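You operate a simulated robot arm through the tools that you are given. There is no shell and no other tool. Be economical: measure what you need, move in short steps, check, and stop when the job is done.

You are at the controls of a simulated robot arm. One attempt, no reset.

JOB
Switch on the Glimro radio, tune to the card's channel and raise the squelch till the green lamp goes out.
Fine: only just out; volume knob about half way; the radio stays on.

Only the result counts: the job must be done as asked and must still hold three seconds after the hand-in. Knocking over, shifting, dropping, spilling or breaking anything else fails it.

ROBOT AND FRAMES
A 7-joint arm with a two-finger parallel gripper, fixed in place. Base frame: the origin is at the foot of the arm, x ahead of it, y to its left, z up; the work surface is at about z = 0.74. Units: m, rad, N and s.
With the tool pointing down near the work surface it reaches from about 0.1 to 0.68 m from the base axis. Its first joint turns from -2.007 to 2.007 rad. Payload 3.91 kg.
Tool frame: the origin (TCP) lies between the finger pads and is the grasp point; the fingertips stand 0.03 m ahead of it; z points along the fingers, y is the line along which they close. Largest opening 0.11 m; finger width 0.02, thickness 0.01; the body of the gripper, 0.048 by 0.112 m, starts 0.055 m behind the TCP.
Orientation is told as [roll, pitch, yaw] about the base's x, y, z axes, in that order, counted from this pose: with the fingers straight down and closing along the base's y, the tool's x points along the base's -x, its y along +y and its z along -z.

CONTROLS
- The arm moves only by the tool move_arm. Its argument "steps" is a list of rows, each a list of 3 entries, a list of its own where there are three numbers: the turn, a rotation vector about the tool's x, y, z in units of 60 degrees (1.0 is 60 degrees), then the shift along the tool's x, y, z in units of 250 mm (1.0 is 250 mm), then the finger opening in m, from 0 to 0.11. In form: [[[rx, ry, rz], [tx, ty, tz], claw], ...]. A call has 1 to 8 rows; each row is the pose to reach, as a shift and turn from the pose commanded when the call began, along the tool's axes at that moment. A call with a number of a shift or a turn outside -1 to 1 is refused whole. Each row takes 0.2 s and may step no farther than 0.05 m and 0.15 rad from the row before; otherwise, or with a gripper value out of range, the whole call is refused. A pose out of reach is approached as far as the arm can. The call stops where the force on the tool passes 40 N (or 10 N more than at its start, if that is more) or the arm is blocked; 0.2 s more then pass. The fingers move at their own pace (about 0.108 m/s each) and stop on an object; they squeeze with about 42 N. The grip force told is the motor's: it shows also when the fingers shut on nothing. Time passes only in rows, and 0.2 s behind the last, so rows that repeat a pose let the fingers close. The reply holds the time, the measured pose of the TCP, the force on the tool along the base axes, the opening and the grip force, in the units named above and with some noise, with the torque about the TCP (base axes, N m) and any sound that the robot's microphone picked up, and new pictures: "pictures" is both (left out), scene, wrist or none.
- Cameras (640 x 400 px; columns grow to the right, rows downward): "scene" is fixed at [0.05, -0.6489, 1.7079]; the picture's right is [0.51, -0.86, 0.00], its down [-0.76, -0.45, -0.48] and it looks along [0.41, 0.24, -0.88] (base axes); focal length 261 px, centre (320, 200). "wrist" rides on the gripper at [0.072, 0.017, -0.103] in the tool frame; the picture's right is [-0.23, 0.97, 0.00], its down [-0.76, -0.18, -0.62] and it looks along [-0.61, -0.14, 0.78] (tool axes); focal length 222 px, centre (320, 200). There is no depth. A picture from a camera that has moved, and an enlarged one, comes with that camera's place and axes in the base frame and with its lens.
- move_column(by): slides the trunk up (or, below 0, down) by that many m; the arm rides with it, the base frame stays. It gives what a move gives, with no picture.
- close_up(camera, box): a new picture of the part [left, top, right, bottom] of that camera's present view, enlarged. It takes no simulated time.
- sign_off(): hands the job in; it is judged then, once.

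Go step by step. Nothing tells you positions but the pictures and the camera data: compare them with the known pose of the tool, close in by small moves and look again before you grip or let go. The budget is 120 turns and 200 pictures, counting those below and the enlarged ones. Unless the task says otherwise, let go and move clear before handing in, and close with one line.

The tools are called after ">>>" as name(argument=value, ...) on one line, values as JSON. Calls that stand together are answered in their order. move_arm: Moves the arm, as the interface text tells. Its arguments: {"type":"object","properties":{"steps":{"type":"array"},"pictures":{"type":"string","enum":["both","scene","wrist","none"]}},"required":["steps"]} The other tools are called the same way: move_column (by) slides the trunk up or down; close_up (camera, box) takes an enlarged picture of a part of a camera's view; sign_off () hands the job in.

At the start:

```text
time: 0.0
tool_pos: [0.2431, -0.4039, 1.3943]
ee_rot: [0.001, 0.0, 0.0]
contact_force: [0.4, -0.1, -0.1]
moment: [-0.01, -0.01, -0.02]
gripper_width: 0.1102
grasp_force: 0.0
trunk travel left (down, up): [-0.925, 0.065]
```

scene: 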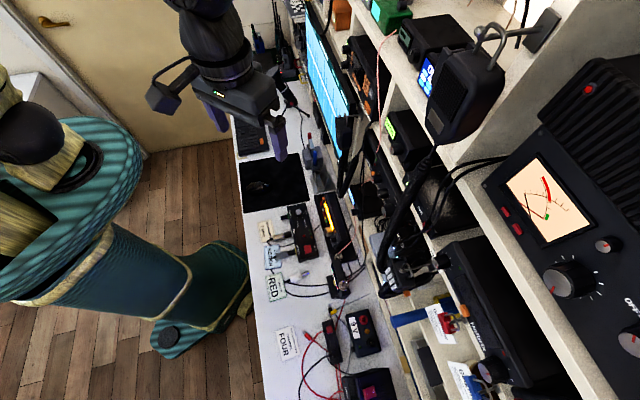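
wrist: 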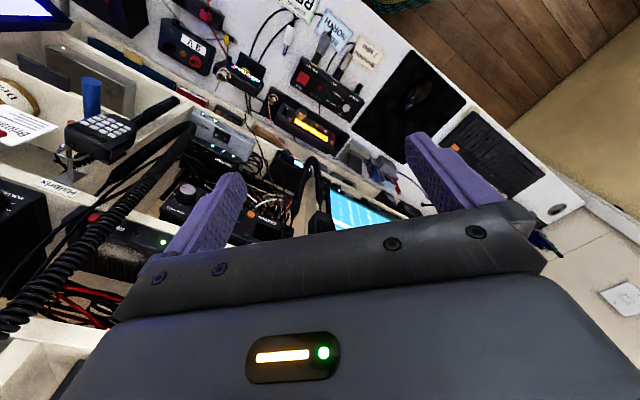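

I see a cluttered radio bench with many devices. I'll enlarge the views to find the Glimro radio and the card.

>>> close_up(camera="scene", box=[240, 180, 400, 300])

>>> close_up(camera="scene", box=[240, 280, 400, 400])

>>> close_up(camera="scene", box=[400, 280, 560, 400])

>>> close_up(camera="wrist", box=[240, 0, 400, 160])

>>> close_up(camera="wrist", box=[0, 60, 240, 260])

```text
3.33 times, centred on (320, 240) of scene
camera zoom: at [0.05, -0.6489, 1.7079], right [0.51, -0.86, 0.0], down [-0.76, -0.45, -0.48], along [0.41, 0.24, -0.88], focal length 871 px, centre (320, 67)
```

zoom: 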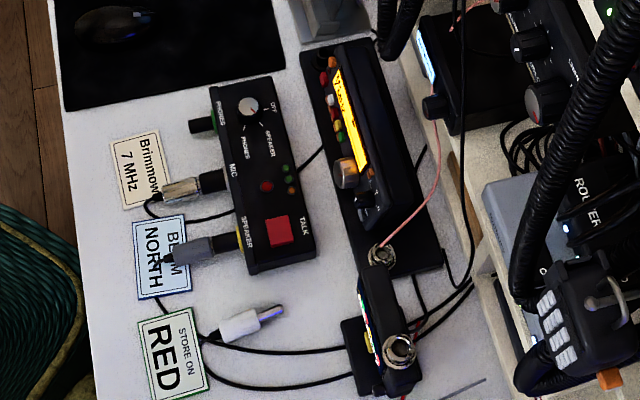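

```text
3.33 times, centred on (320, 340) of scene
camera zoom: at [0.05, -0.6489, 1.7079], right [0.51, -0.86, 0.0], down [-0.76, -0.45, -0.48], along [0.41, 0.24, -0.88], focal length 871 px, centre (320, -267)
```

zoom: 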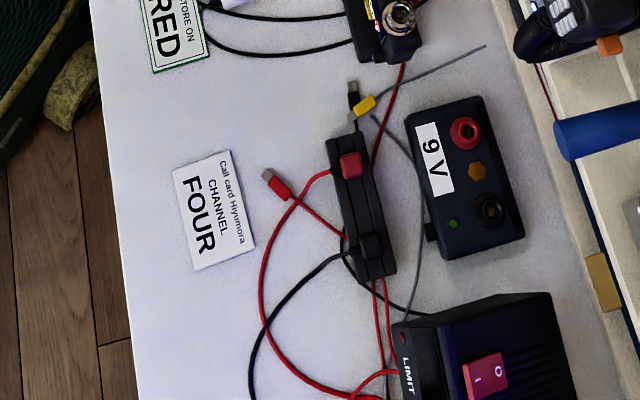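

```text
3.33 times, centred on (480, 340) of scene
camera zoom: at [0.05, -0.6489, 1.7079], right [0.51, -0.86, 0.0], down [-0.76, -0.45, -0.48], along [0.41, 0.24, -0.88], focal length 871 px, centre (-213, -267)
```

zoom: 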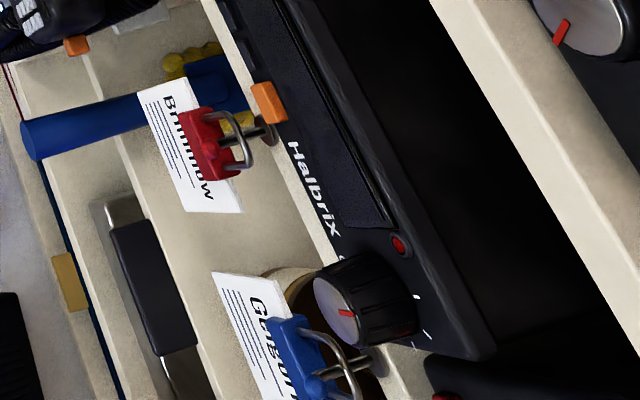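

```text
2.50 times, centred on (320, 80) of wrist
camera zoom: at [0.1698, -0.387, 1.4986], right [0.23, 0.97, 0.0], down [0.76, -0.18, 0.62], along [0.61, -0.14, -0.78], focal length 555 px, centre (320, 500)
```

zoom: 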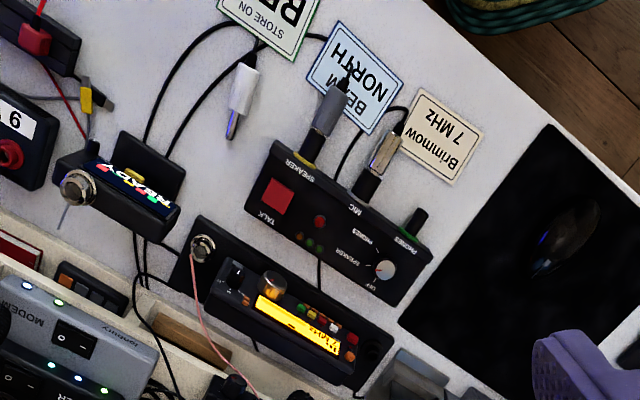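

```text
2.00 times, centred on (120, 160) of wrist
camera zoom: at [0.1698, -0.387, 1.4986], right [0.23, 0.97, 0.0], down [0.76, -0.18, 0.62], along [0.61, -0.14, -0.78], focal length 444 px, centre (720, 280)
```

zoom: 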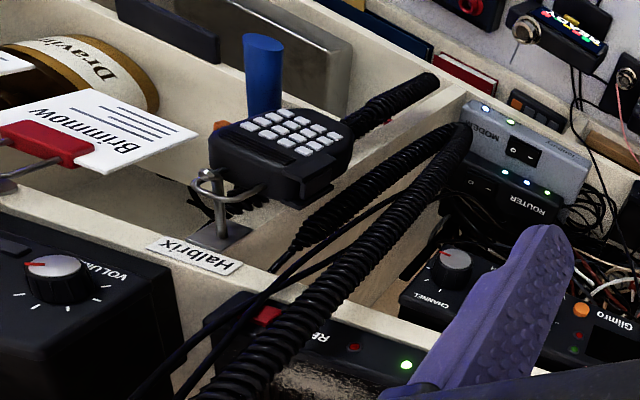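

The Glimro seems to sit in the lower shelf behind the bench. I'll zoom in on it.

>>> close_up(camera="scene", box=[340, 90, 480, 180])

>>> close_up(camera="scene", box=[340, 160, 480, 250])

>>> close_up(camera="wrist", box=[160, 140, 340, 250])

>>> close_up(camera="scene", box=[330, 0, 490, 100])

```text
4.44 times, centred on (410, 135) of scene
camera zoom: at [0.05, -0.6489, 1.7079], right [0.51, -0.86, 0.0], down [-0.76, -0.45, -0.48], along [0.41, 0.24, -0.88], focal length 1161 px, centre (-80, 489)
```

zoom: 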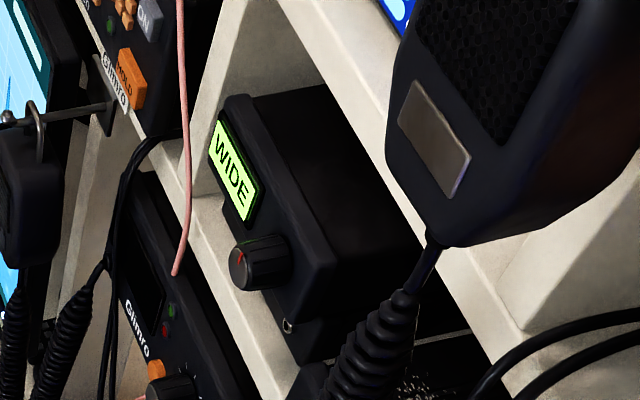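

```text
4.44 times, centred on (410, 205) of scene
camera zoom: at [0.05, -0.6489, 1.7079], right [0.51, -0.86, 0.0], down [-0.76, -0.45, -0.48], along [0.41, 0.24, -0.88], focal length 1161 px, centre (-80, 178)
```

zoom: 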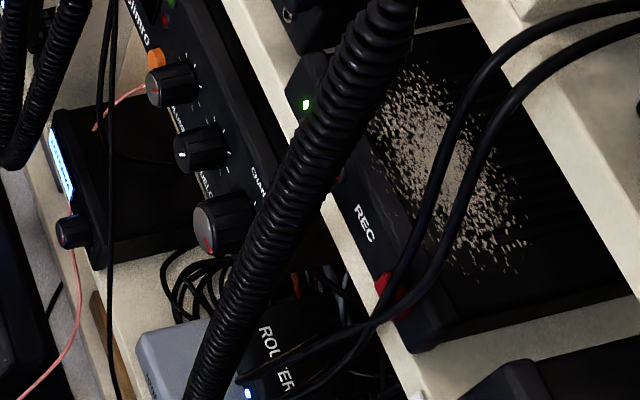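

```text
3.56 times, centred on (250, 195) of wrist
camera zoom: at [0.1698, -0.387, 1.4986], right [0.23, 0.97, 0.0], down [0.76, -0.18, 0.62], along [0.61, -0.14, -0.78], focal length 790 px, centre (569, 218)
```

zoom: 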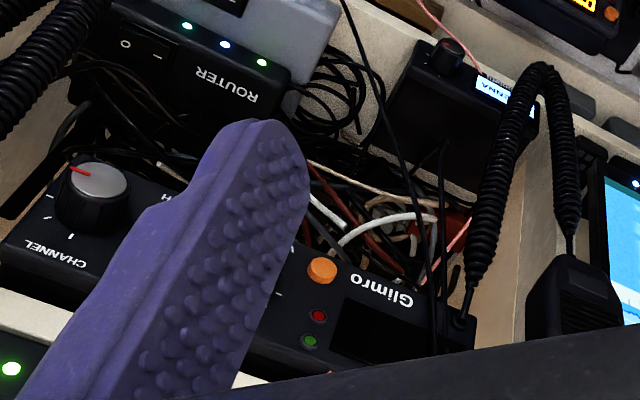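

```text
4.00 times, centred on (410, 50) of scene
camera zoom: at [0.05, -0.6489, 1.7079], right [0.51, -0.86, 0.0], down [-0.76, -0.45, -0.48], along [0.41, 0.24, -0.88], focal length 1045 px, centre (-40, 800)
```

zoom: 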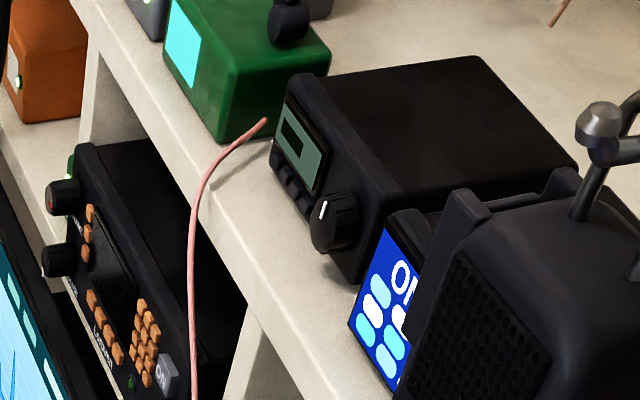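

The Glimro radio appears around (0.4, -0.6, 1.2), on a wall facing the arm at about 45°. I'll tip the tool towards the wall for a frontal view.

>>> move_arm(steps=[[[0.1, -0.093, 0], [0, 0, 0], 0.11], [[0.2, -0.186, 0], [0, 0, 0], 0.11], [[0.3, -0.28, 0], [0, 0, 0], 0.11], [[0.4, -0.372, 0], [0, 0, 0], 0.11], [[0.5, -0.465, 0], [0, 0, 0], 0.11], [[0.6, -0.56, 0], [0, 0, 0], 0.11], [[0.7, -0.65, 0], [0, 0, 0], 0.11]])

```text
time: 1.6
tool_pos: [0.242, -0.4079, 1.3767]
ee_rot: [-0.71, -0.604, 0.203]
contact_force: [-0.6, -0.8, 0.2]
moment: [0.05, 0.04, 0.0]
gripper_width: 0.11
grasp_force: 0.0
out of reach, approached as far as the arm can: row 7
trunk travel left (down, up): [-0.925, 0.065]
camera wrist: at [0.1304, -0.3491, 1.3919], right [0.39, 0.83, -0.39], down [0.23, 0.33, 0.92], along [0.89, -0.45, -0.07], focal length 222 px, centre (320, 200)
```

scene: 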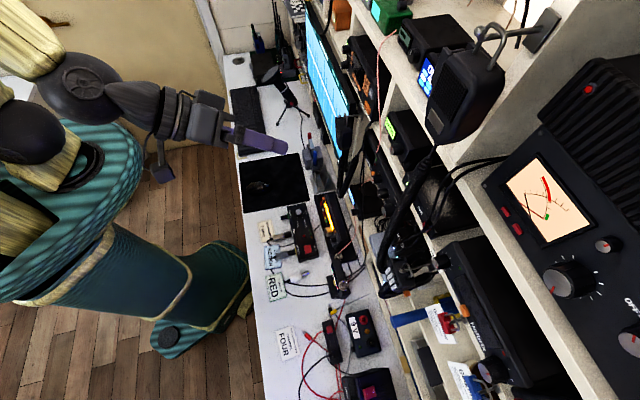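
wrist: 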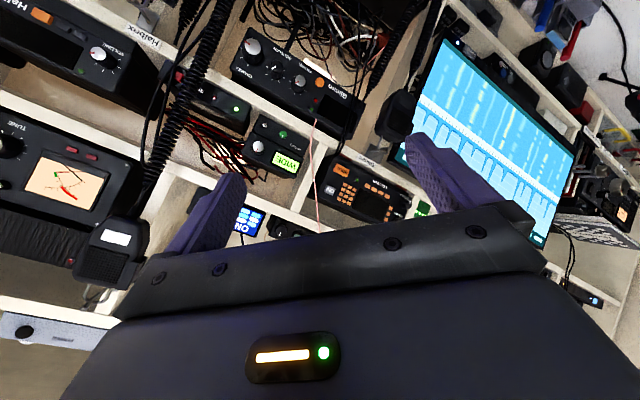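

Now the Glimro is visible (upside-down), with its channel, squelch and volume knobs, power button and lamps. I'll take a close look.

>>> close_up(camera="wrist", box=[220, 15, 380, 145])

>>> close_up(camera="wrist", box=[130, 0, 290, 110])

```text
3.08 times, centred on (300, 80) of wrist
camera zoom: at [0.1304, -0.3491, 1.3919], right [0.39, 0.83, -0.39], down [0.23, 0.33, 0.92], along [0.89, -0.45, -0.07], focal length 684 px, centre (382, 569)
```

zoom: 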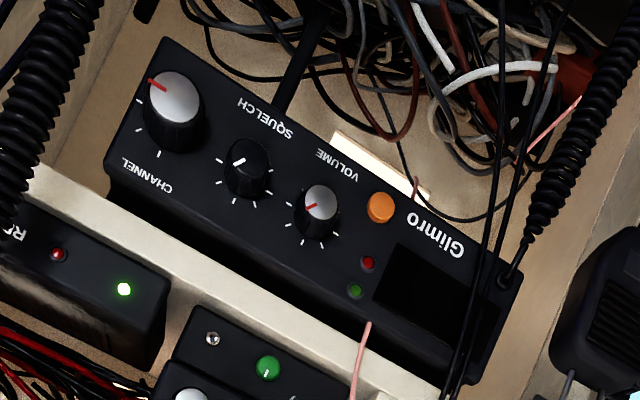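

```text
3.64 times, centred on (210, 55) of wrist
camera zoom: at [0.1304, -0.3491, 1.3919], right [0.39, 0.83, -0.39], down [0.23, 0.33, 0.92], along [0.89, -0.45, -0.07], focal length 808 px, centre (720, 727)
```

zoom: 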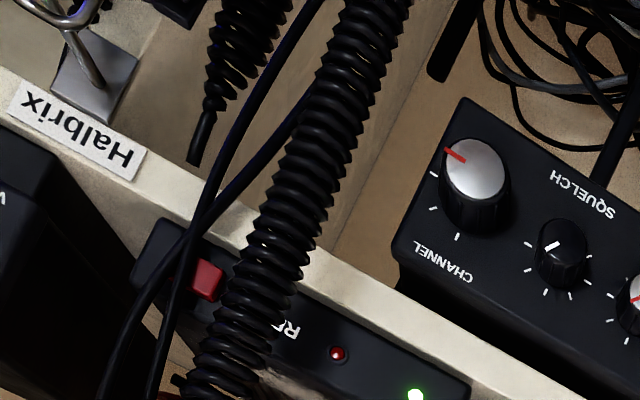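

The wrist camera now looks nearly level, so lowering the column should give a straight-on view of the radio's face.

>>> move_column(by=-0.17)

>>> close_up(camera="wrist", box=[160, 50, 480, 250])

```text
time: 3.5
tool_pos: [0.242, -0.4066, 1.2079]
ee_rot: [-0.713, -0.604, 0.206]
contact_force: [-0.2, 0.6, -0.8]
moment: [-0.01, 0.01, 0.03]
gripper_width: 0.11
grasp_force: 0.0
trunk travel left (down, up): [-0.755, 0.235]
```

```text
2.00 times, centred on (320, 150) of wrist
camera zoom: at [0.1291, -0.3472, 1.2229], right [0.39, 0.83, -0.39], down [0.23, 0.33, 0.92], along [0.89, -0.45, -0.07], focal length 444 px, centre (320, 300)
```

zoom: 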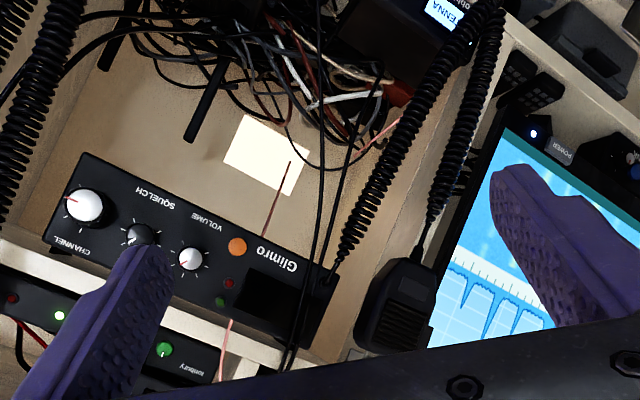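

>>> close_up(camera="wrist", box=[170, 90, 340, 240])

>>> close_up(camera="wrist", box=[180, 115, 250, 180])

```text
2.67 times, centred on (255, 165) of wrist
camera zoom: at [0.1291, -0.3472, 1.2229], right [0.39, 0.83, -0.39], down [0.23, 0.33, 0.92], along [0.89, -0.45, -0.07], focal length 592 px, centre (493, 293)
```

zoom: 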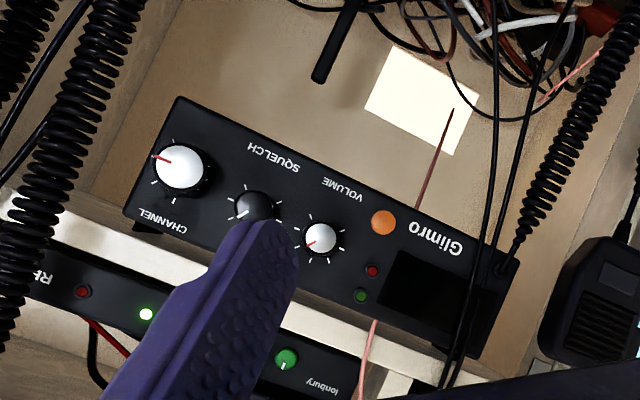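

```text
6.15 times, centred on (215, 148) of wrist
camera zoom: at [0.1291, -0.3472, 1.2229], right [0.39, 0.83, -0.39], down [0.23, 0.33, 0.92], along [0.89, -0.45, -0.07], focal length 1367 px, centre (966, 523)
```

zoom: 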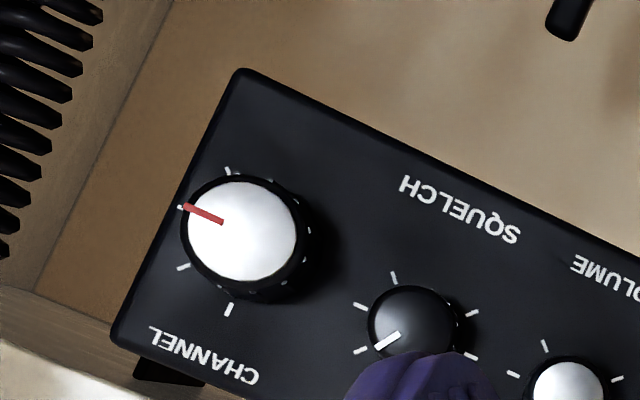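

The radio's knob row is about z 1.206, with the power button at about (0.417, -0.584, 1.184). I'll level the tool and bring it in front of the button, keeping some distance, with the fingers closed.

>>> move_arm(steps=[[[0, 0, 0], [-0.043, -0.03, 0.105], 0.06], [[0.1, -0.085, 0], [-0.086, -0.061, 0.21], 0.03], [[0.2, -0.17, 0], [-0.129, -0.091, 0.315], 0.0], [[0.3, -0.255, 0], [-0.172, -0.122, 0.42], 0.0], [[0.4, -0.34, 0], [-0.172, -0.122, 0.42], 0.0], [[0.49, -0.42, 0], [-0.172, -0.122, 0.42], 0.0]])

```text
time: 4.9
tool_pos: [0.3218, -0.4831, 1.1916]
ee_rot: [-1.567, -0.791, 0.725]
contact_force: [0.3, 0.0, 1.2]
moment: [-0.03, 0.0, -0.01]
gripper_width: 0.0
grasp_force: 37.8
out of reach, approached as far as the arm can: row 6
trunk travel left (down, up): [-0.755, 0.235]
camera wrist: at [0.223, -0.4332, 1.1296], right [0.64, 0.57, -0.52], down [-0.11, 0.74, 0.67], along [0.76, -0.37, 0.53], focal length 222 px, centre (320, 200)
```

scene: 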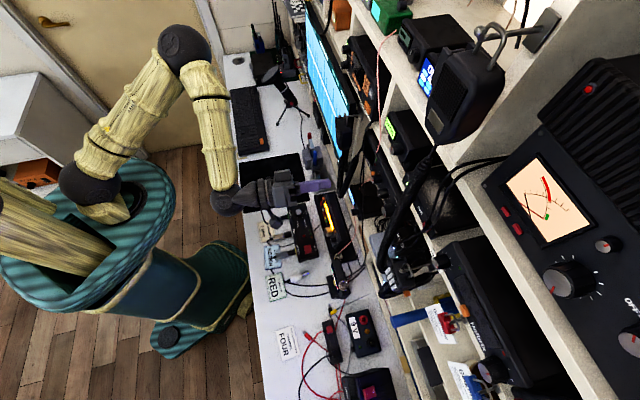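
wrist: 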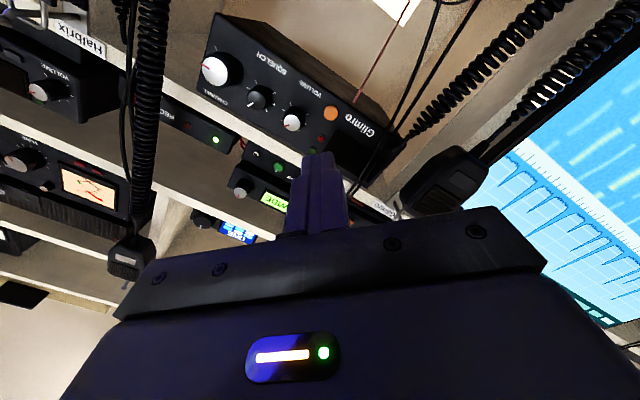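

The tool is level and points straight at the radio. I'll take a close look from here.

>>> close_up(camera="wrist", box=[190, 10, 420, 170])

>>> close_up(camera="wrist", box=[190, 30, 350, 150])

```text
2.50 times, centred on (305, 90) of wrist
camera zoom: at [0.223, -0.4332, 1.1296], right [0.64, 0.57, -0.52], down [-0.11, 0.74, 0.67], along [0.76, -0.37, 0.53], focal length 555 px, centre (358, 475)
```

zoom: 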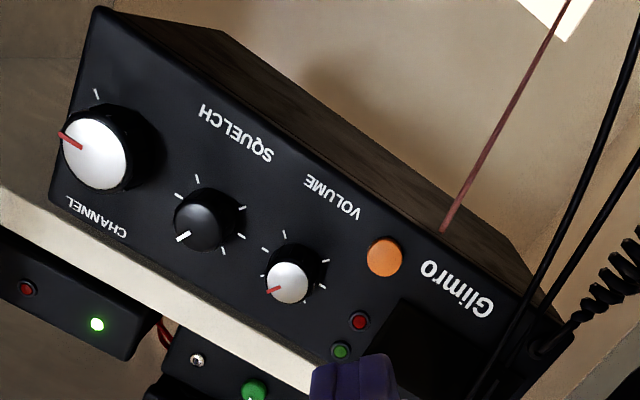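

```text
3.33 times, centred on (270, 90) of wrist
camera zoom: at [0.223, -0.4332, 1.1296], right [0.64, 0.57, -0.52], down [-0.11, 0.74, 0.67], along [0.76, -0.37, 0.53], focal length 740 px, centre (487, 567)
```

zoom: 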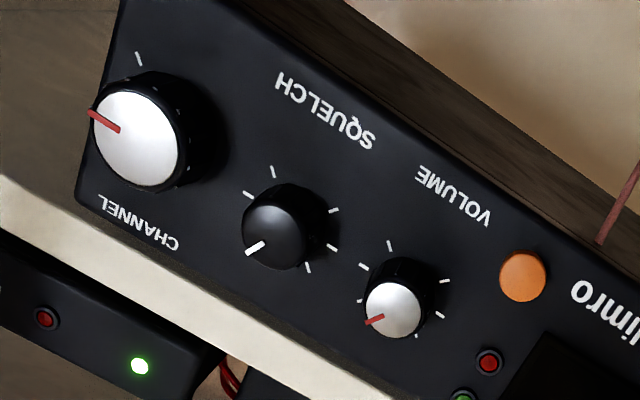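

The fingertips point close to the button. I'll correct the aim by about 8 mm and advance to just short of it.

>>> move_arm(steps=[[[0, 0, 0], [-0.003, 0.031, 0.1], 0.0], [[0, 0, 0], [-0.003, 0.031, 0.2], 0.0], [[0, 0, 0], [-0.003, 0.031, 0.3], 0.0], [[0, 0, 0], [-0.003, 0.031, 0.36], 0.0]])

>>> close_up(camera="wrist", box=[200, 60, 440, 220])

>>> close_up(camera="scene", box=[320, 110, 460, 220])

```text
time: 5.9
tool_pos: [0.3787, -0.553, 1.2014]
ee_rot: [-1.556, -0.793, 0.722]
contact_force: [-0.1, 0.0, 0.5]
moment: [-0.04, 0.0, 0.01]
gripper_width: 0.0
grasp_force: 37.6
out of reach, approached as far as the arm can: row 1, 2, 3, 4
trunk travel left (down, up): [-0.755, 0.235]
camera wrist: at [0.2786, -0.502, 1.1398], right [0.63, 0.57, -0.52], down [-0.11, 0.73, 0.67], along [0.77, -0.37, 0.52], focal length 222 px, centre (320, 200)
```

scene: 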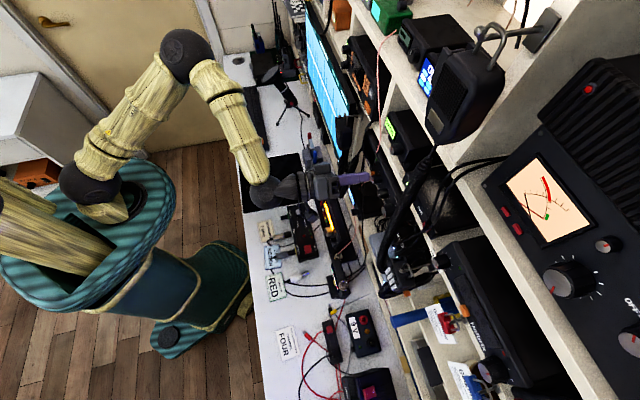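
wrist: 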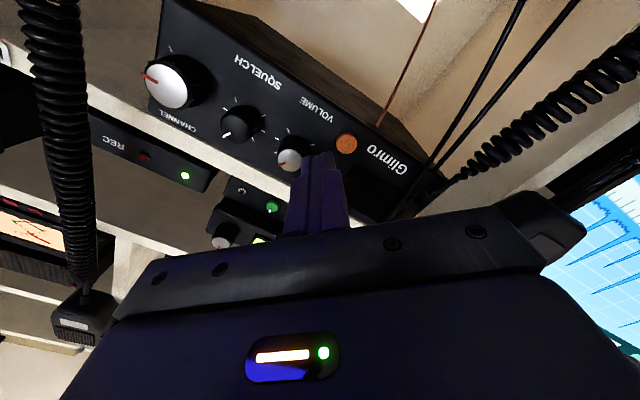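

```text
2.50 times, centred on (320, 140) of wrist
camera zoom: at [0.2786, -0.502, 1.1398], right [0.63, 0.57, -0.52], down [-0.11, 0.73, 0.67], along [0.77, -0.37, 0.52], focal length 555 px, centre (320, 350)
```

zoom: 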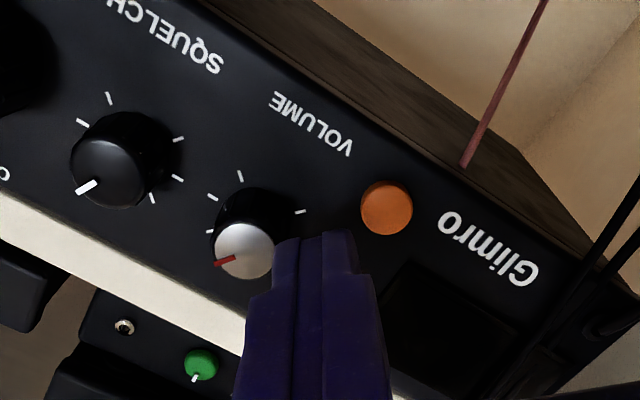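

```text
3.64 times, centred on (390, 165) of scene
camera zoom: at [0.05, -0.6489, 1.7079], right [0.51, -0.86, 0.0], down [-0.76, -0.45, -0.48], along [0.41, 0.24, -0.88], focal length 950 px, centre (66, 327)
```

zoom: 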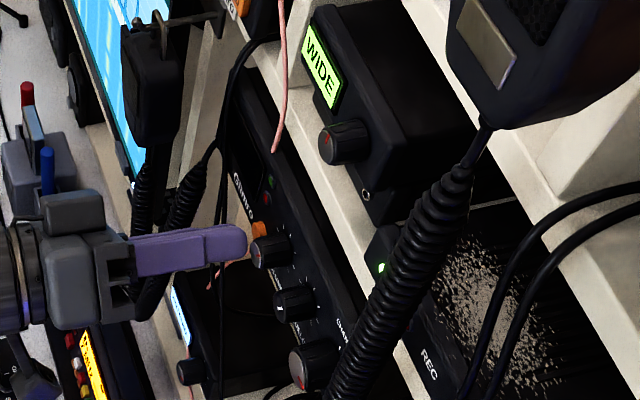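

The tool is at its wrist limit here and sits about 15 mm too high. I'll back off, lower the column and then raise the arm, which should give the wrist more range.

>>> move_arm(steps=[[[0, 0, 0], [0, 0, -0.15], 0.0], [[0, 0, 0], [0, 0, -0.3], 0.0], [[0, 0, 0], [0, 0, -0.4], 0.0]], pictures="none")

>>> move_column(by=-0.07)

```text
time: 6.7
tool_pos: [0.3093, -0.4756, 1.2011]
ee_rot: [-1.575, -0.79, 0.724]
contact_force: [0.1, 0.0, 0.4]
moment: [0.03, -0.02, 0.02]
gripper_width: 0.0
grasp_force: 37.9
trunk travel left (down, up): [-0.755, 0.235]
```

```text
time: 7.8
tool_pos: [0.3109, -0.4746, 1.1321]
ee_rot: [-1.573, -0.791, 0.726]
contact_force: [0.9, 0.3, 0.4]
moment: [-0.01, 0.03, -0.03]
gripper_width: 0.0
grasp_force: 37.4
trunk travel left (down, up): [-0.685, 0.305]
```

>>> move_arm(steps=[[[0, 0, 0], [-0.09, -0.065, 0], 0.0], [[0, 0, 0], [-0.181, -0.13, 0], 0.0], [[0, 0, 0], [-0.181, -0.13, 0.15], 0.0], [[0, 0, 0], [-0.181, -0.13, 0.3], 0.0]], pictures="none")

```text
time: 8.8
tool_pos: [0.3664, -0.528, 1.1864]
ee_rot: [-1.571, -0.79, 0.722]
contact_force: [0.1, -0.6, 0.0]
moment: [0.01, 0.01, 0.01]
gripper_width: 0.0
grasp_force: 37.8
trunk travel left (down, up): [-0.685, 0.305]
```

>>> close_up(camera="wrist", box=[200, 60, 440, 220])

>>> close_up(camera="scene", box=[320, 110, 460, 220])

```text
2.50 times, centred on (320, 140) of wrist
camera zoom: at [0.2684, -0.4771, 1.1239], right [0.64, 0.56, -0.52], down [-0.1, 0.74, 0.67], along [0.76, -0.37, 0.53], focal length 555 px, centre (320, 350)
```

zoom: 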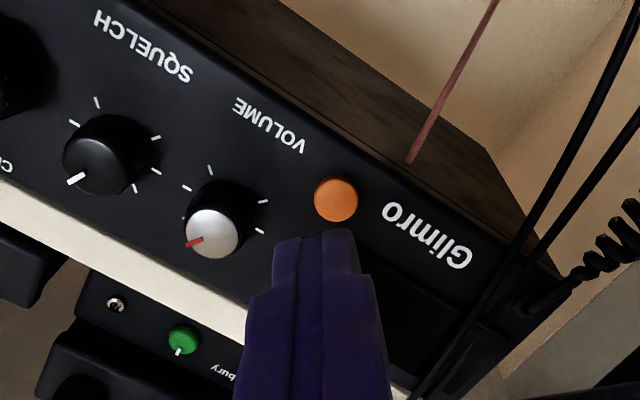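

```text
3.64 times, centred on (390, 165) of scene
camera zoom: at [0.05, -0.6489, 1.7079], right [0.51, -0.86, 0.0], down [-0.76, -0.45, -0.48], along [0.41, 0.24, -0.88], focal length 950 px, centre (66, 327)
```

zoom: 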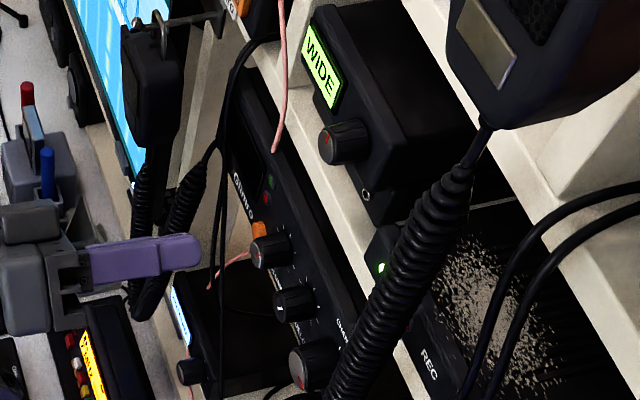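

Aim is good (within about 3 mm). I'll ease forward in small steps.

>>> move_arm(steps=[[[0, 0, 0], [-0.008, 0.008, 0.06], 0.0], [[0, 0, 0], [-0.008, 0.008, 0.12], 0.0]], pictures="none")

>>> close_up(camera="wrist", box=[200, 60, 440, 220])

```text
time: 9.4
tool_pos: [0.388, -0.5476, 1.1855]
ee_rot: [-1.573, -0.792, 0.724]
contact_force: [0.2, 0.4, 0.1]
moment: [0.0, 0.02, 0.0]
gripper_width: 0.0001
grasp_force: 38.2
trunk travel left (down, up): [-0.685, 0.305]
```

```text
2.50 times, centred on (320, 140) of wrist
camera zoom: at [0.2902, -0.4967, 1.123], right [0.64, 0.56, -0.52], down [-0.1, 0.74, 0.67], along [0.76, -0.37, 0.53], focal length 555 px, centre (320, 350)
```

zoom: 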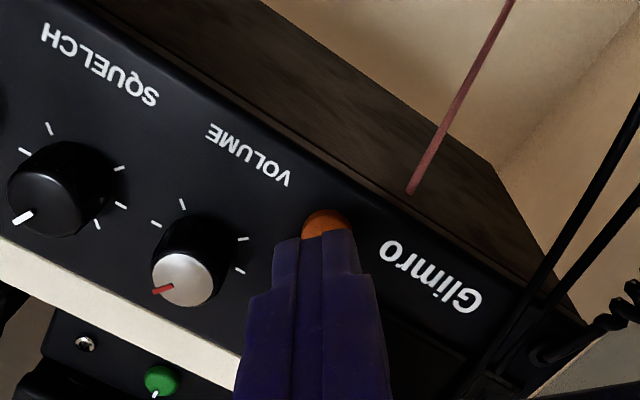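

>>> move_arm(steps=[[[0, 0, 0], [0, 0, 0.012], 0.0], [[0, 0, 0], [0, 0, 0.024], 0.0], [[0, 0, 0], [0, 0, 0.036], 0.0]], pictures="none")

>>> close_up(camera="scene", box=[360, 130, 430, 190])

```text
time: 10.2
tool_pos: [0.3941, -0.5532, 1.1866]
ee_rot: [-1.573, -0.792, 0.724]
contact_force: [0.7, 0.1, -1.1]
moment: [-0.02, 0.0, -0.03]
gripper_width: 0.0003
grasp_force: 37.4
trunk travel left (down, up): [-0.685, 0.305]
```

```text
6.67 times, centred on (395, 160) of scene
camera zoom: at [0.05, -0.6489, 1.7079], right [0.51, -0.86, 0.0], down [-0.76, -0.45, -0.48], along [0.41, 0.24, -0.88], focal length 1742 px, centre (-180, 467)
```

zoom: 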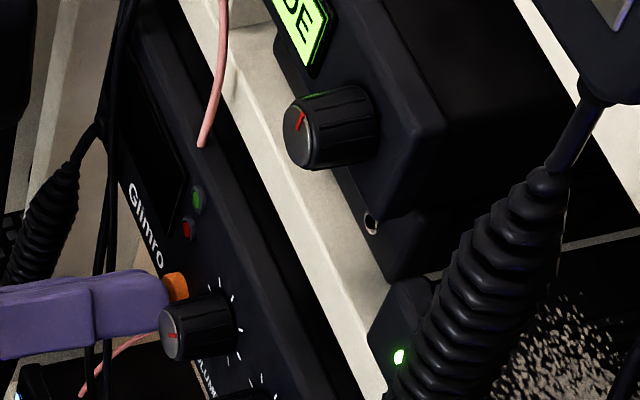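

>>> move_arm(steps=[[[0, 0, 0], [0, 0, 0.012], 0.0], [[0, 0, 0], [0, 0, 0.02], 0.0]], pictures="none")

>>> close_up(camera="scene", box=[360, 130, 430, 190])

```text
time: 10.8
tool_pos: [0.3987, -0.5578, 1.1877]
ee_rot: [-1.571, -0.79, 0.722]
contact_force: [-4.2, 3.9, -2.6]
moment: [0.07, 0.08, 0.03]
gripper_width: 0.0002
grasp_force: 37.7
trunk travel left (down, up): [-0.685, 0.305]
heard: click
```

```text
6.67 times, centred on (395, 160) of scene
camera zoom: at [0.05, -0.6489, 1.7079], right [0.51, -0.86, 0.0], down [-0.76, -0.45, -0.48], along [0.41, 0.24, -0.88], focal length 1742 px, centre (-180, 467)
```

zoom: 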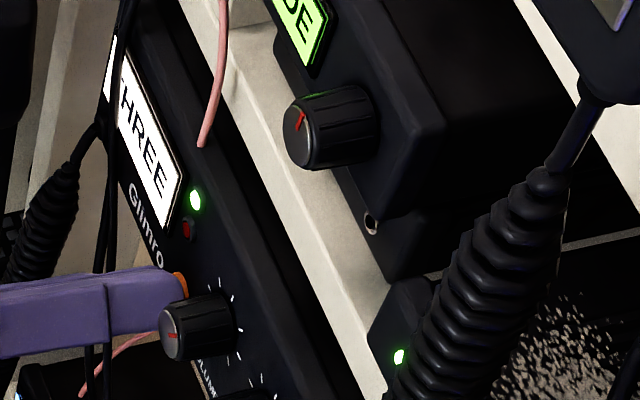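

A click: the radio is on, the display shows THREE and the green lamp is lit. I'll back off and measure the channel knob next.

>>> move_arm(steps=[[[0, 0, 0], [0, 0, -0.15], 0.0], [[0, 0, 0], [0, 0, -0.3], 0.0], [[0, 0, 0], [0, 0, -0.42], 0.0]], pictures="wrist")

>>> close_up(camera="wrist", box=[190, 30, 430, 190])

```text
time: 11.6
tool_pos: [0.3257, -0.4778, 1.1863]
ee_rot: [-1.573, -0.792, 0.725]
contact_force: [0.9, -0.5, -0.8]
moment: [0.02, 0.02, 0.0]
gripper_width: 0.0001
grasp_force: 37.6
trunk travel left (down, up): [-0.685, 0.305]
camera wrist: at [0.2281, -0.4271, 1.1241], right [0.64, 0.56, -0.52], down [-0.11, 0.74, 0.67], along [0.76, -0.37, 0.53], focal length 222 px, centre (320, 200)
```

wrist: 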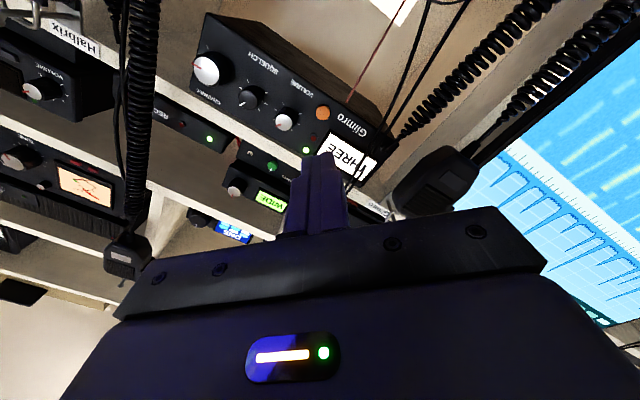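

```text
2.50 times, centred on (310, 110) of wrist
camera zoom: at [0.2281, -0.4271, 1.1241], right [0.64, 0.56, -0.52], down [-0.11, 0.74, 0.67], along [0.76, -0.37, 0.53], focal length 555 px, centre (345, 425)
```

zoom: 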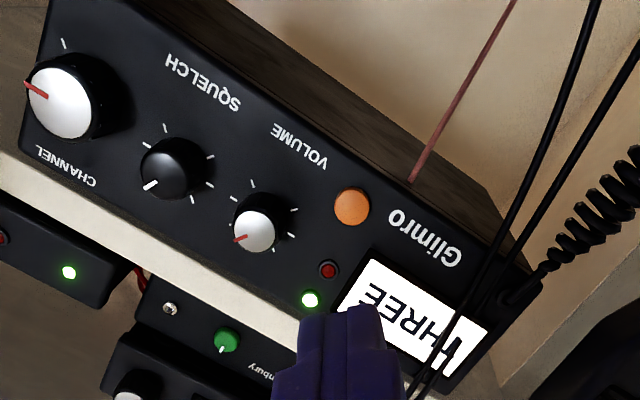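

Now I'll move in front of the channel knob at a safe stand-off, fingers opened to 0.045.

>>> move_arm(steps=[[[0, 0, 0], [0.06, -0.09, 0], 0.045], [[0, 0, 0], [0.125, -0.18, 0.03], 0.045], [[0, 0, 0], [0.19, -0.27, 0.06], 0.045], [[0, 0, 0], [0.25, -0.361, 0.12], 0.045]])

>>> close_up(camera="wrist", box=[200, 60, 440, 220])

>>> close_up(camera="scene", box=[340, 130, 480, 240])

```text
time: 12.6
tool_pos: [0.2667, -0.575, 1.2066]
ee_rot: [-1.572, -0.79, 0.722]
contact_force: [0.3, -0.2, -0.9]
moment: [-0.01, 0.01, 0.01]
gripper_width: 0.0449
grasp_force: 0.0
trunk travel left (down, up): [-0.685, 0.305]
camera wrist: at [0.1688, -0.5231, 1.1436], right [0.64, 0.56, -0.52], down [-0.1, 0.74, 0.67], along [0.76, -0.37, 0.53], focal length 222 px, centre (320, 200)
```

scene: 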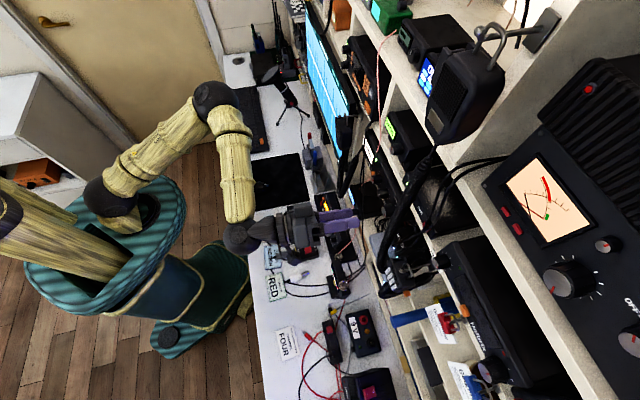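
wrist: 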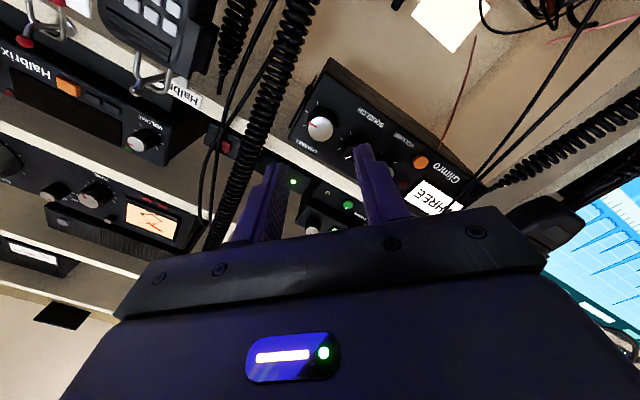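

```text
2.50 times, centred on (320, 140) of wrist
camera zoom: at [0.1688, -0.5231, 1.1436], right [0.64, 0.56, -0.52], down [-0.1, 0.74, 0.67], along [0.76, -0.37, 0.53], focal length 555 px, centre (320, 350)
```

zoom: 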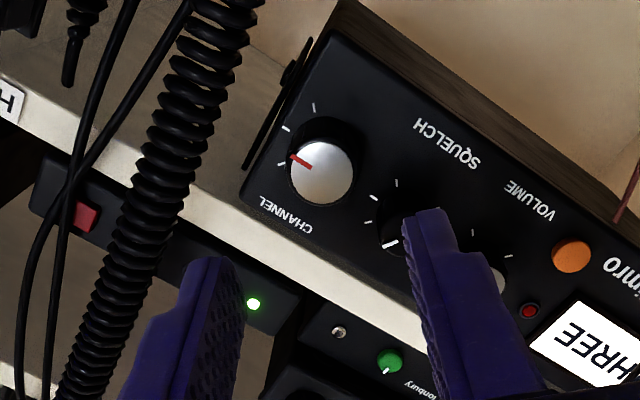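

```text
3.64 times, centred on (410, 185) of scene
camera zoom: at [0.05, -0.6489, 1.7079], right [0.51, -0.86, 0.0], down [-0.76, -0.45, -0.48], along [0.41, 0.24, -0.88], focal length 950 px, centre (-7, 254)
```

zoom: 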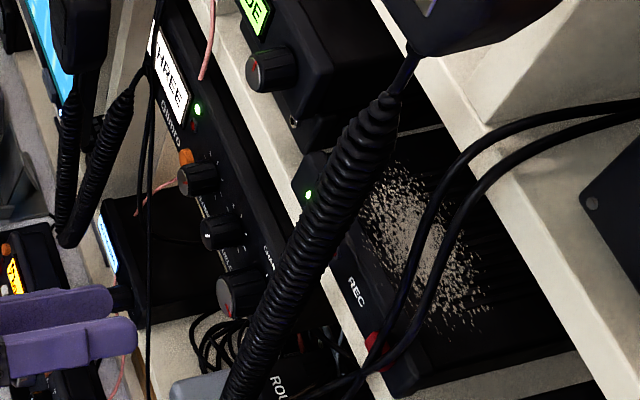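

The tool is centred on the channel knob to within about 1 mm. I'll advance over it.

>>> move_arm(steps=[[[0, 0, 0], [0, 0, 0.1], 0.042], [[0, 0, 0], [0, 0, 0.18], 0.042], [[0, 0, 0], [0, 0, 0.23], 0.042], [[0, 0, 0], [0, 0, 0.265], 0.042]], pictures="none")

>>> close_up(camera="wrist", box=[200, 60, 440, 220])

>>> close_up(camera="scene", box=[340, 130, 480, 240])

```text
time: 13.6
tool_pos: [0.308, -0.6235, 1.2065]
ee_rot: [-1.573, -0.791, 0.722]
contact_force: [0.0, -0.7, 0.1]
moment: [0.0, -0.01, 0.04]
gripper_width: 0.042
grasp_force: 0.1
trunk travel left (down, up): [-0.685, 0.305]
```

```text
2.50 times, centred on (320, 140) of wrist
camera zoom: at [0.2115, -0.5723, 1.1428], right [0.64, 0.56, -0.52], down [-0.11, 0.74, 0.67], along [0.76, -0.37, 0.53], focal length 555 px, centre (320, 350)
```

zoom: 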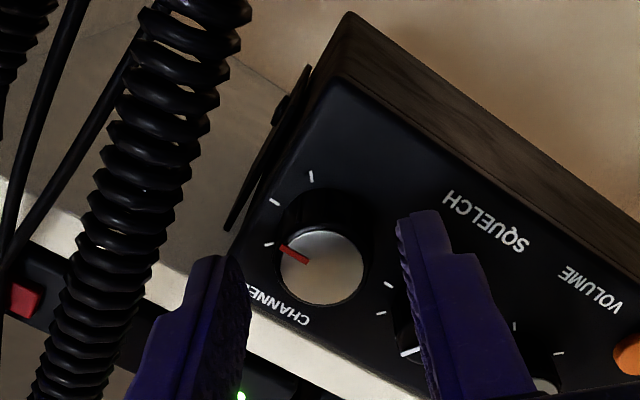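

```text
3.64 times, centred on (410, 185) of scene
camera zoom: at [0.05, -0.6489, 1.7079], right [0.51, -0.86, 0.0], down [-0.76, -0.45, -0.48], along [0.41, 0.24, -0.88], focal length 950 px, centre (-7, 254)
```

zoom: 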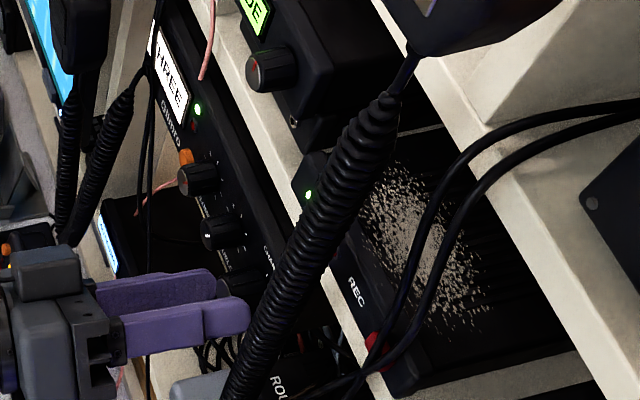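

Tips now just overlap the knob cap. I'll go in about 11 mm deeper and close.

>>> move_arm(steps=[[[0, 0, 0], [0, 0, 0.016], 0.042], [[0, 0, 0], [0, 0, 0.032], 0.042], [[0, 0, 0], [0, 0, 0.044], 0.042]], pictures="none")

>>> close_up(camera="wrist", box=[200, 60, 440, 220])

```text
time: 14.4
tool_pos: [0.3185, -0.6326, 1.2058]
ee_rot: [-1.573, -0.791, 0.726]
contact_force: [0.4, 0.6, 0.3]
moment: [0.02, -0.03, -0.01]
gripper_width: 0.0418
grasp_force: 0.1
trunk travel left (down, up): [-0.685, 0.305]
```

```text
2.50 times, centred on (320, 140) of wrist
camera zoom: at [0.2191, -0.5817, 1.1435], right [0.64, 0.56, -0.52], down [-0.11, 0.74, 0.67], along [0.76, -0.37, 0.53], focal length 555 px, centre (320, 350)
```

zoom: 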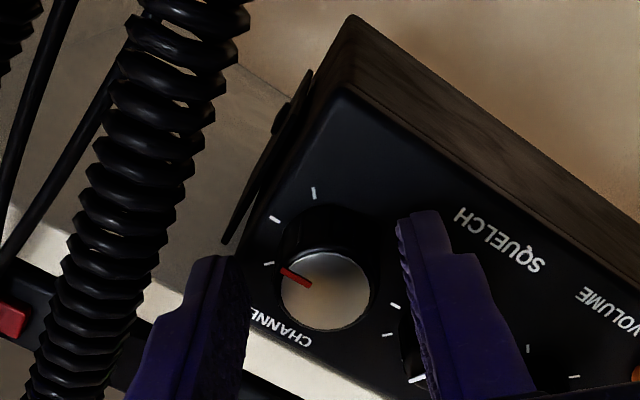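

>>> move_arm(steps=[[[0, 0, 0], [0, 0, 0], 0.03], [[0, 0, 0], [0, 0, 0], 0.02], [[0, 0, 0], [0, 0, 0], 0.02]], pictures="none")

>>> close_up(camera="wrist", box=[200, 60, 440, 220])

>>> close_up(camera="scene", box=[360, 130, 430, 190])

```text
time: 15.2
tool_pos: [0.3187, -0.6328, 1.2041]
ee_rot: [-1.57, -0.79, 0.723]
contact_force: [1.3, 7.0, -9.6]
moment: [-0.05, -0.01, 0.56]
gripper_width: 0.0269
grasp_force: 45.5
trunk travel left (down, up): [-0.685, 0.305]
```

```text
2.50 times, centred on (320, 140) of wrist
camera zoom: at [0.22, -0.581, 1.1425], right [0.64, 0.56, -0.52], down [-0.11, 0.74, 0.67], along [0.76, -0.37, 0.53], focal length 555 px, centre (320, 350)
```

zoom: 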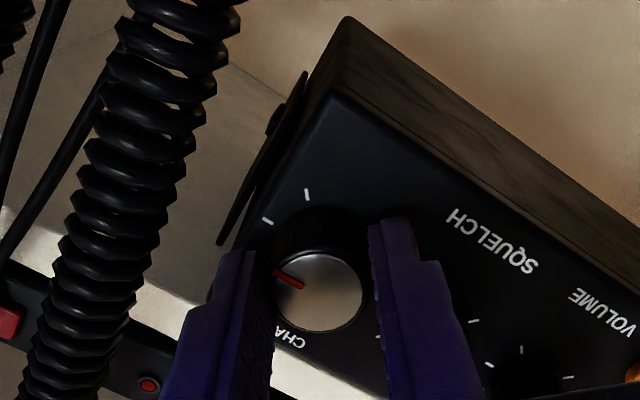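

```text
6.67 times, centred on (395, 160) of scene
camera zoom: at [0.05, -0.6489, 1.7079], right [0.51, -0.86, 0.0], down [-0.76, -0.45, -0.48], along [0.41, 0.24, -0.88], focal length 1742 px, centre (-180, 467)
```

zoom: 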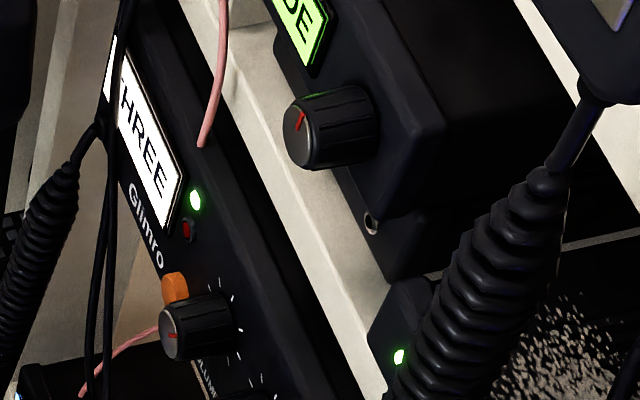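

Gripped. I'll shift slightly to relieve the side force and turn clockwise in small increments while watching the display.

>>> move_arm(steps=[[[0, 0, 0.05], [0, 0.003, 0], 0.02], [[0, 0, 0.15], [0, 0.003, 0], 0.02], [[0, 0, 0.25], [0, 0.003, 0], 0.02], [[0, 0, 0.35], [0, 0.003, 0], 0.02]], pictures="none")

>>> close_up(camera="scene", box=[360, 130, 430, 190])

>>> close_up(camera="wrist", box=[200, 60, 440, 220])

```text
time: 16.2
tool_pos: [0.3194, -0.632, 1.2046]
ee_rot: [-1.57, -1.158, 0.72]
contact_force: [1.2, -2.2, -4.0]
moment: [0.9, 0.9, 0.26]
gripper_width: 0.0275
grasp_force: 44.9
trunk travel left (down, up): [-0.685, 0.305]
```

```text
6.67 times, centred on (395, 160) of scene
camera zoom: at [0.05, -0.6489, 1.7079], right [0.51, -0.86, 0.0], down [-0.76, -0.45, -0.48], along [0.41, 0.24, -0.88], focal length 1742 px, centre (-180, 467)
```

zoom: 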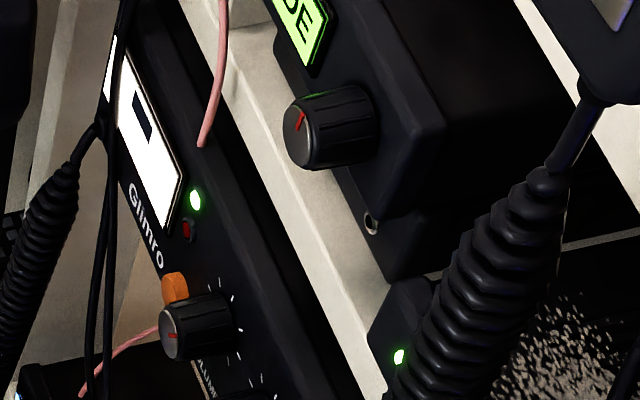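

```text
2.50 times, centred on (320, 140) of wrist
camera zoom: at [0.2396, -0.5636, 1.1325], right [0.74, 0.65, -0.18], down [-0.3, 0.56, 0.77], along [0.6, -0.51, 0.61], focal length 555 px, centre (320, 350)
```

zoom: 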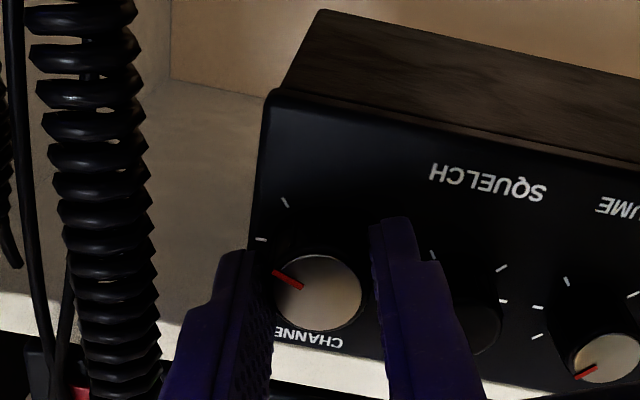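

>>> move_arm(steps=[[[0, 0, 0.1], [0, 0, 0], 0.02], [[0, 0, 0.2], [0, 0, 0], 0.02]], pictures="none")

>>> close_up(camera="scene", box=[360, 130, 430, 190])

>>> close_up(camera="wrist", box=[200, 60, 440, 220])

```text
time: 16.8
tool_pos: [0.3182, -0.6315, 1.2049]
ee_rot: [-1.571, -1.368, 0.724]
contact_force: [2.1, -1.8, -3.6]
moment: [0.77, 0.79, 0.57]
gripper_width: 0.0272
grasp_force: 44.9
trunk travel left (down, up): [-0.685, 0.305]
```

```text
6.67 times, centred on (395, 160) of scene
camera zoom: at [0.05, -0.6489, 1.7079], right [0.51, -0.86, 0.0], down [-0.76, -0.45, -0.48], along [0.41, 0.24, -0.88], focal length 1742 px, centre (-180, 467)
```

zoom: 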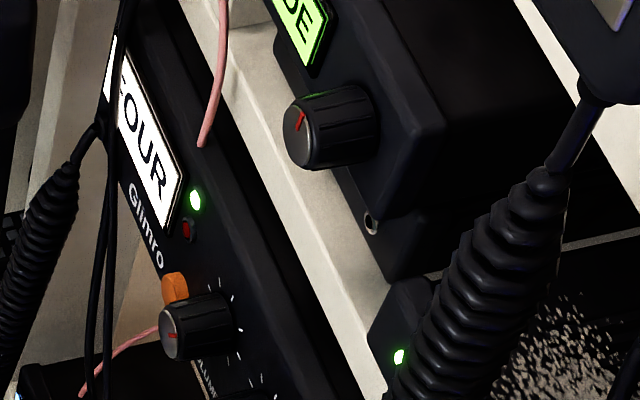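

```text
2.50 times, centred on (320, 140) of wrist
camera zoom: at [0.2512, -0.5533, 1.1314], right [0.75, 0.66, 0.03], down [-0.43, 0.45, 0.78], along [0.51, -0.6, 0.62], focal length 555 px, centre (320, 350)
```

zoom: 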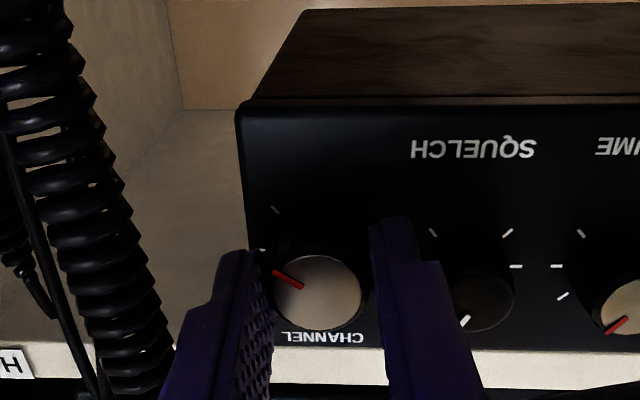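

Display reads FOUR. The tick marks suggest the detent centre is about 10° further, so I'll turn a bit more and check.

>>> move_arm(steps=[[[0, 0, 0.08], [0, 0, 0], 0.02], [[0, 0, 0.16], [0, 0, 0], 0.02]], pictures="none")

>>> close_up(camera="scene", box=[360, 130, 430, 190])

>>> close_up(camera="wrist", box=[200, 60, 440, 220])

```text
time: 17.4
tool_pos: [0.3192, -0.6322, 1.2056]
ee_rot: [-1.594, -1.536, 0.746]
contact_force: [0.1, 1.5, -4.9]
moment: [0.68, 0.65, 0.8]
gripper_width: 0.0273
grasp_force: 45.0
trunk travel left (down, up): [-0.685, 0.305]
```

```text
6.67 times, centred on (395, 160) of scene
camera zoom: at [0.05, -0.6489, 1.7079], right [0.51, -0.86, 0.0], down [-0.76, -0.45, -0.48], along [0.41, 0.24, -0.88], focal length 1742 px, centre (-180, 467)
```

zoom: 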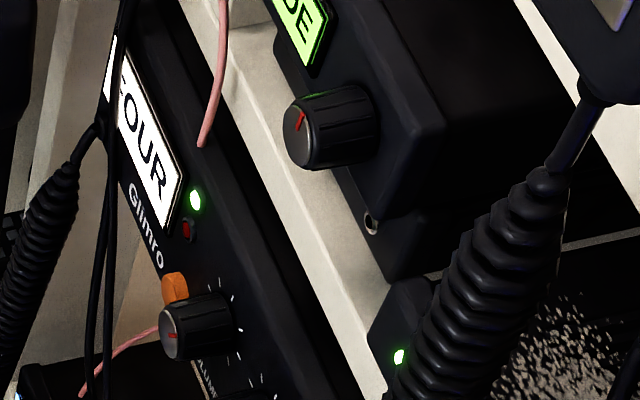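

```text
2.50 times, centred on (320, 140) of wrist
camera zoom: at [0.2606, -0.5449, 1.1327], right [0.74, 0.65, 0.19], down [-0.53, 0.37, 0.77], along [0.43, -0.67, 0.61], focal length 555 px, centre (320, 350)
```

zoom: 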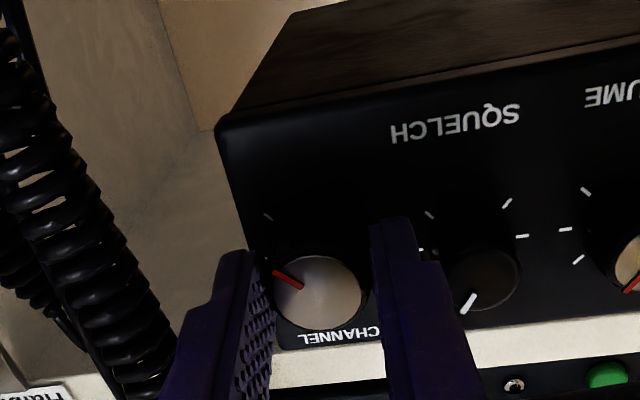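

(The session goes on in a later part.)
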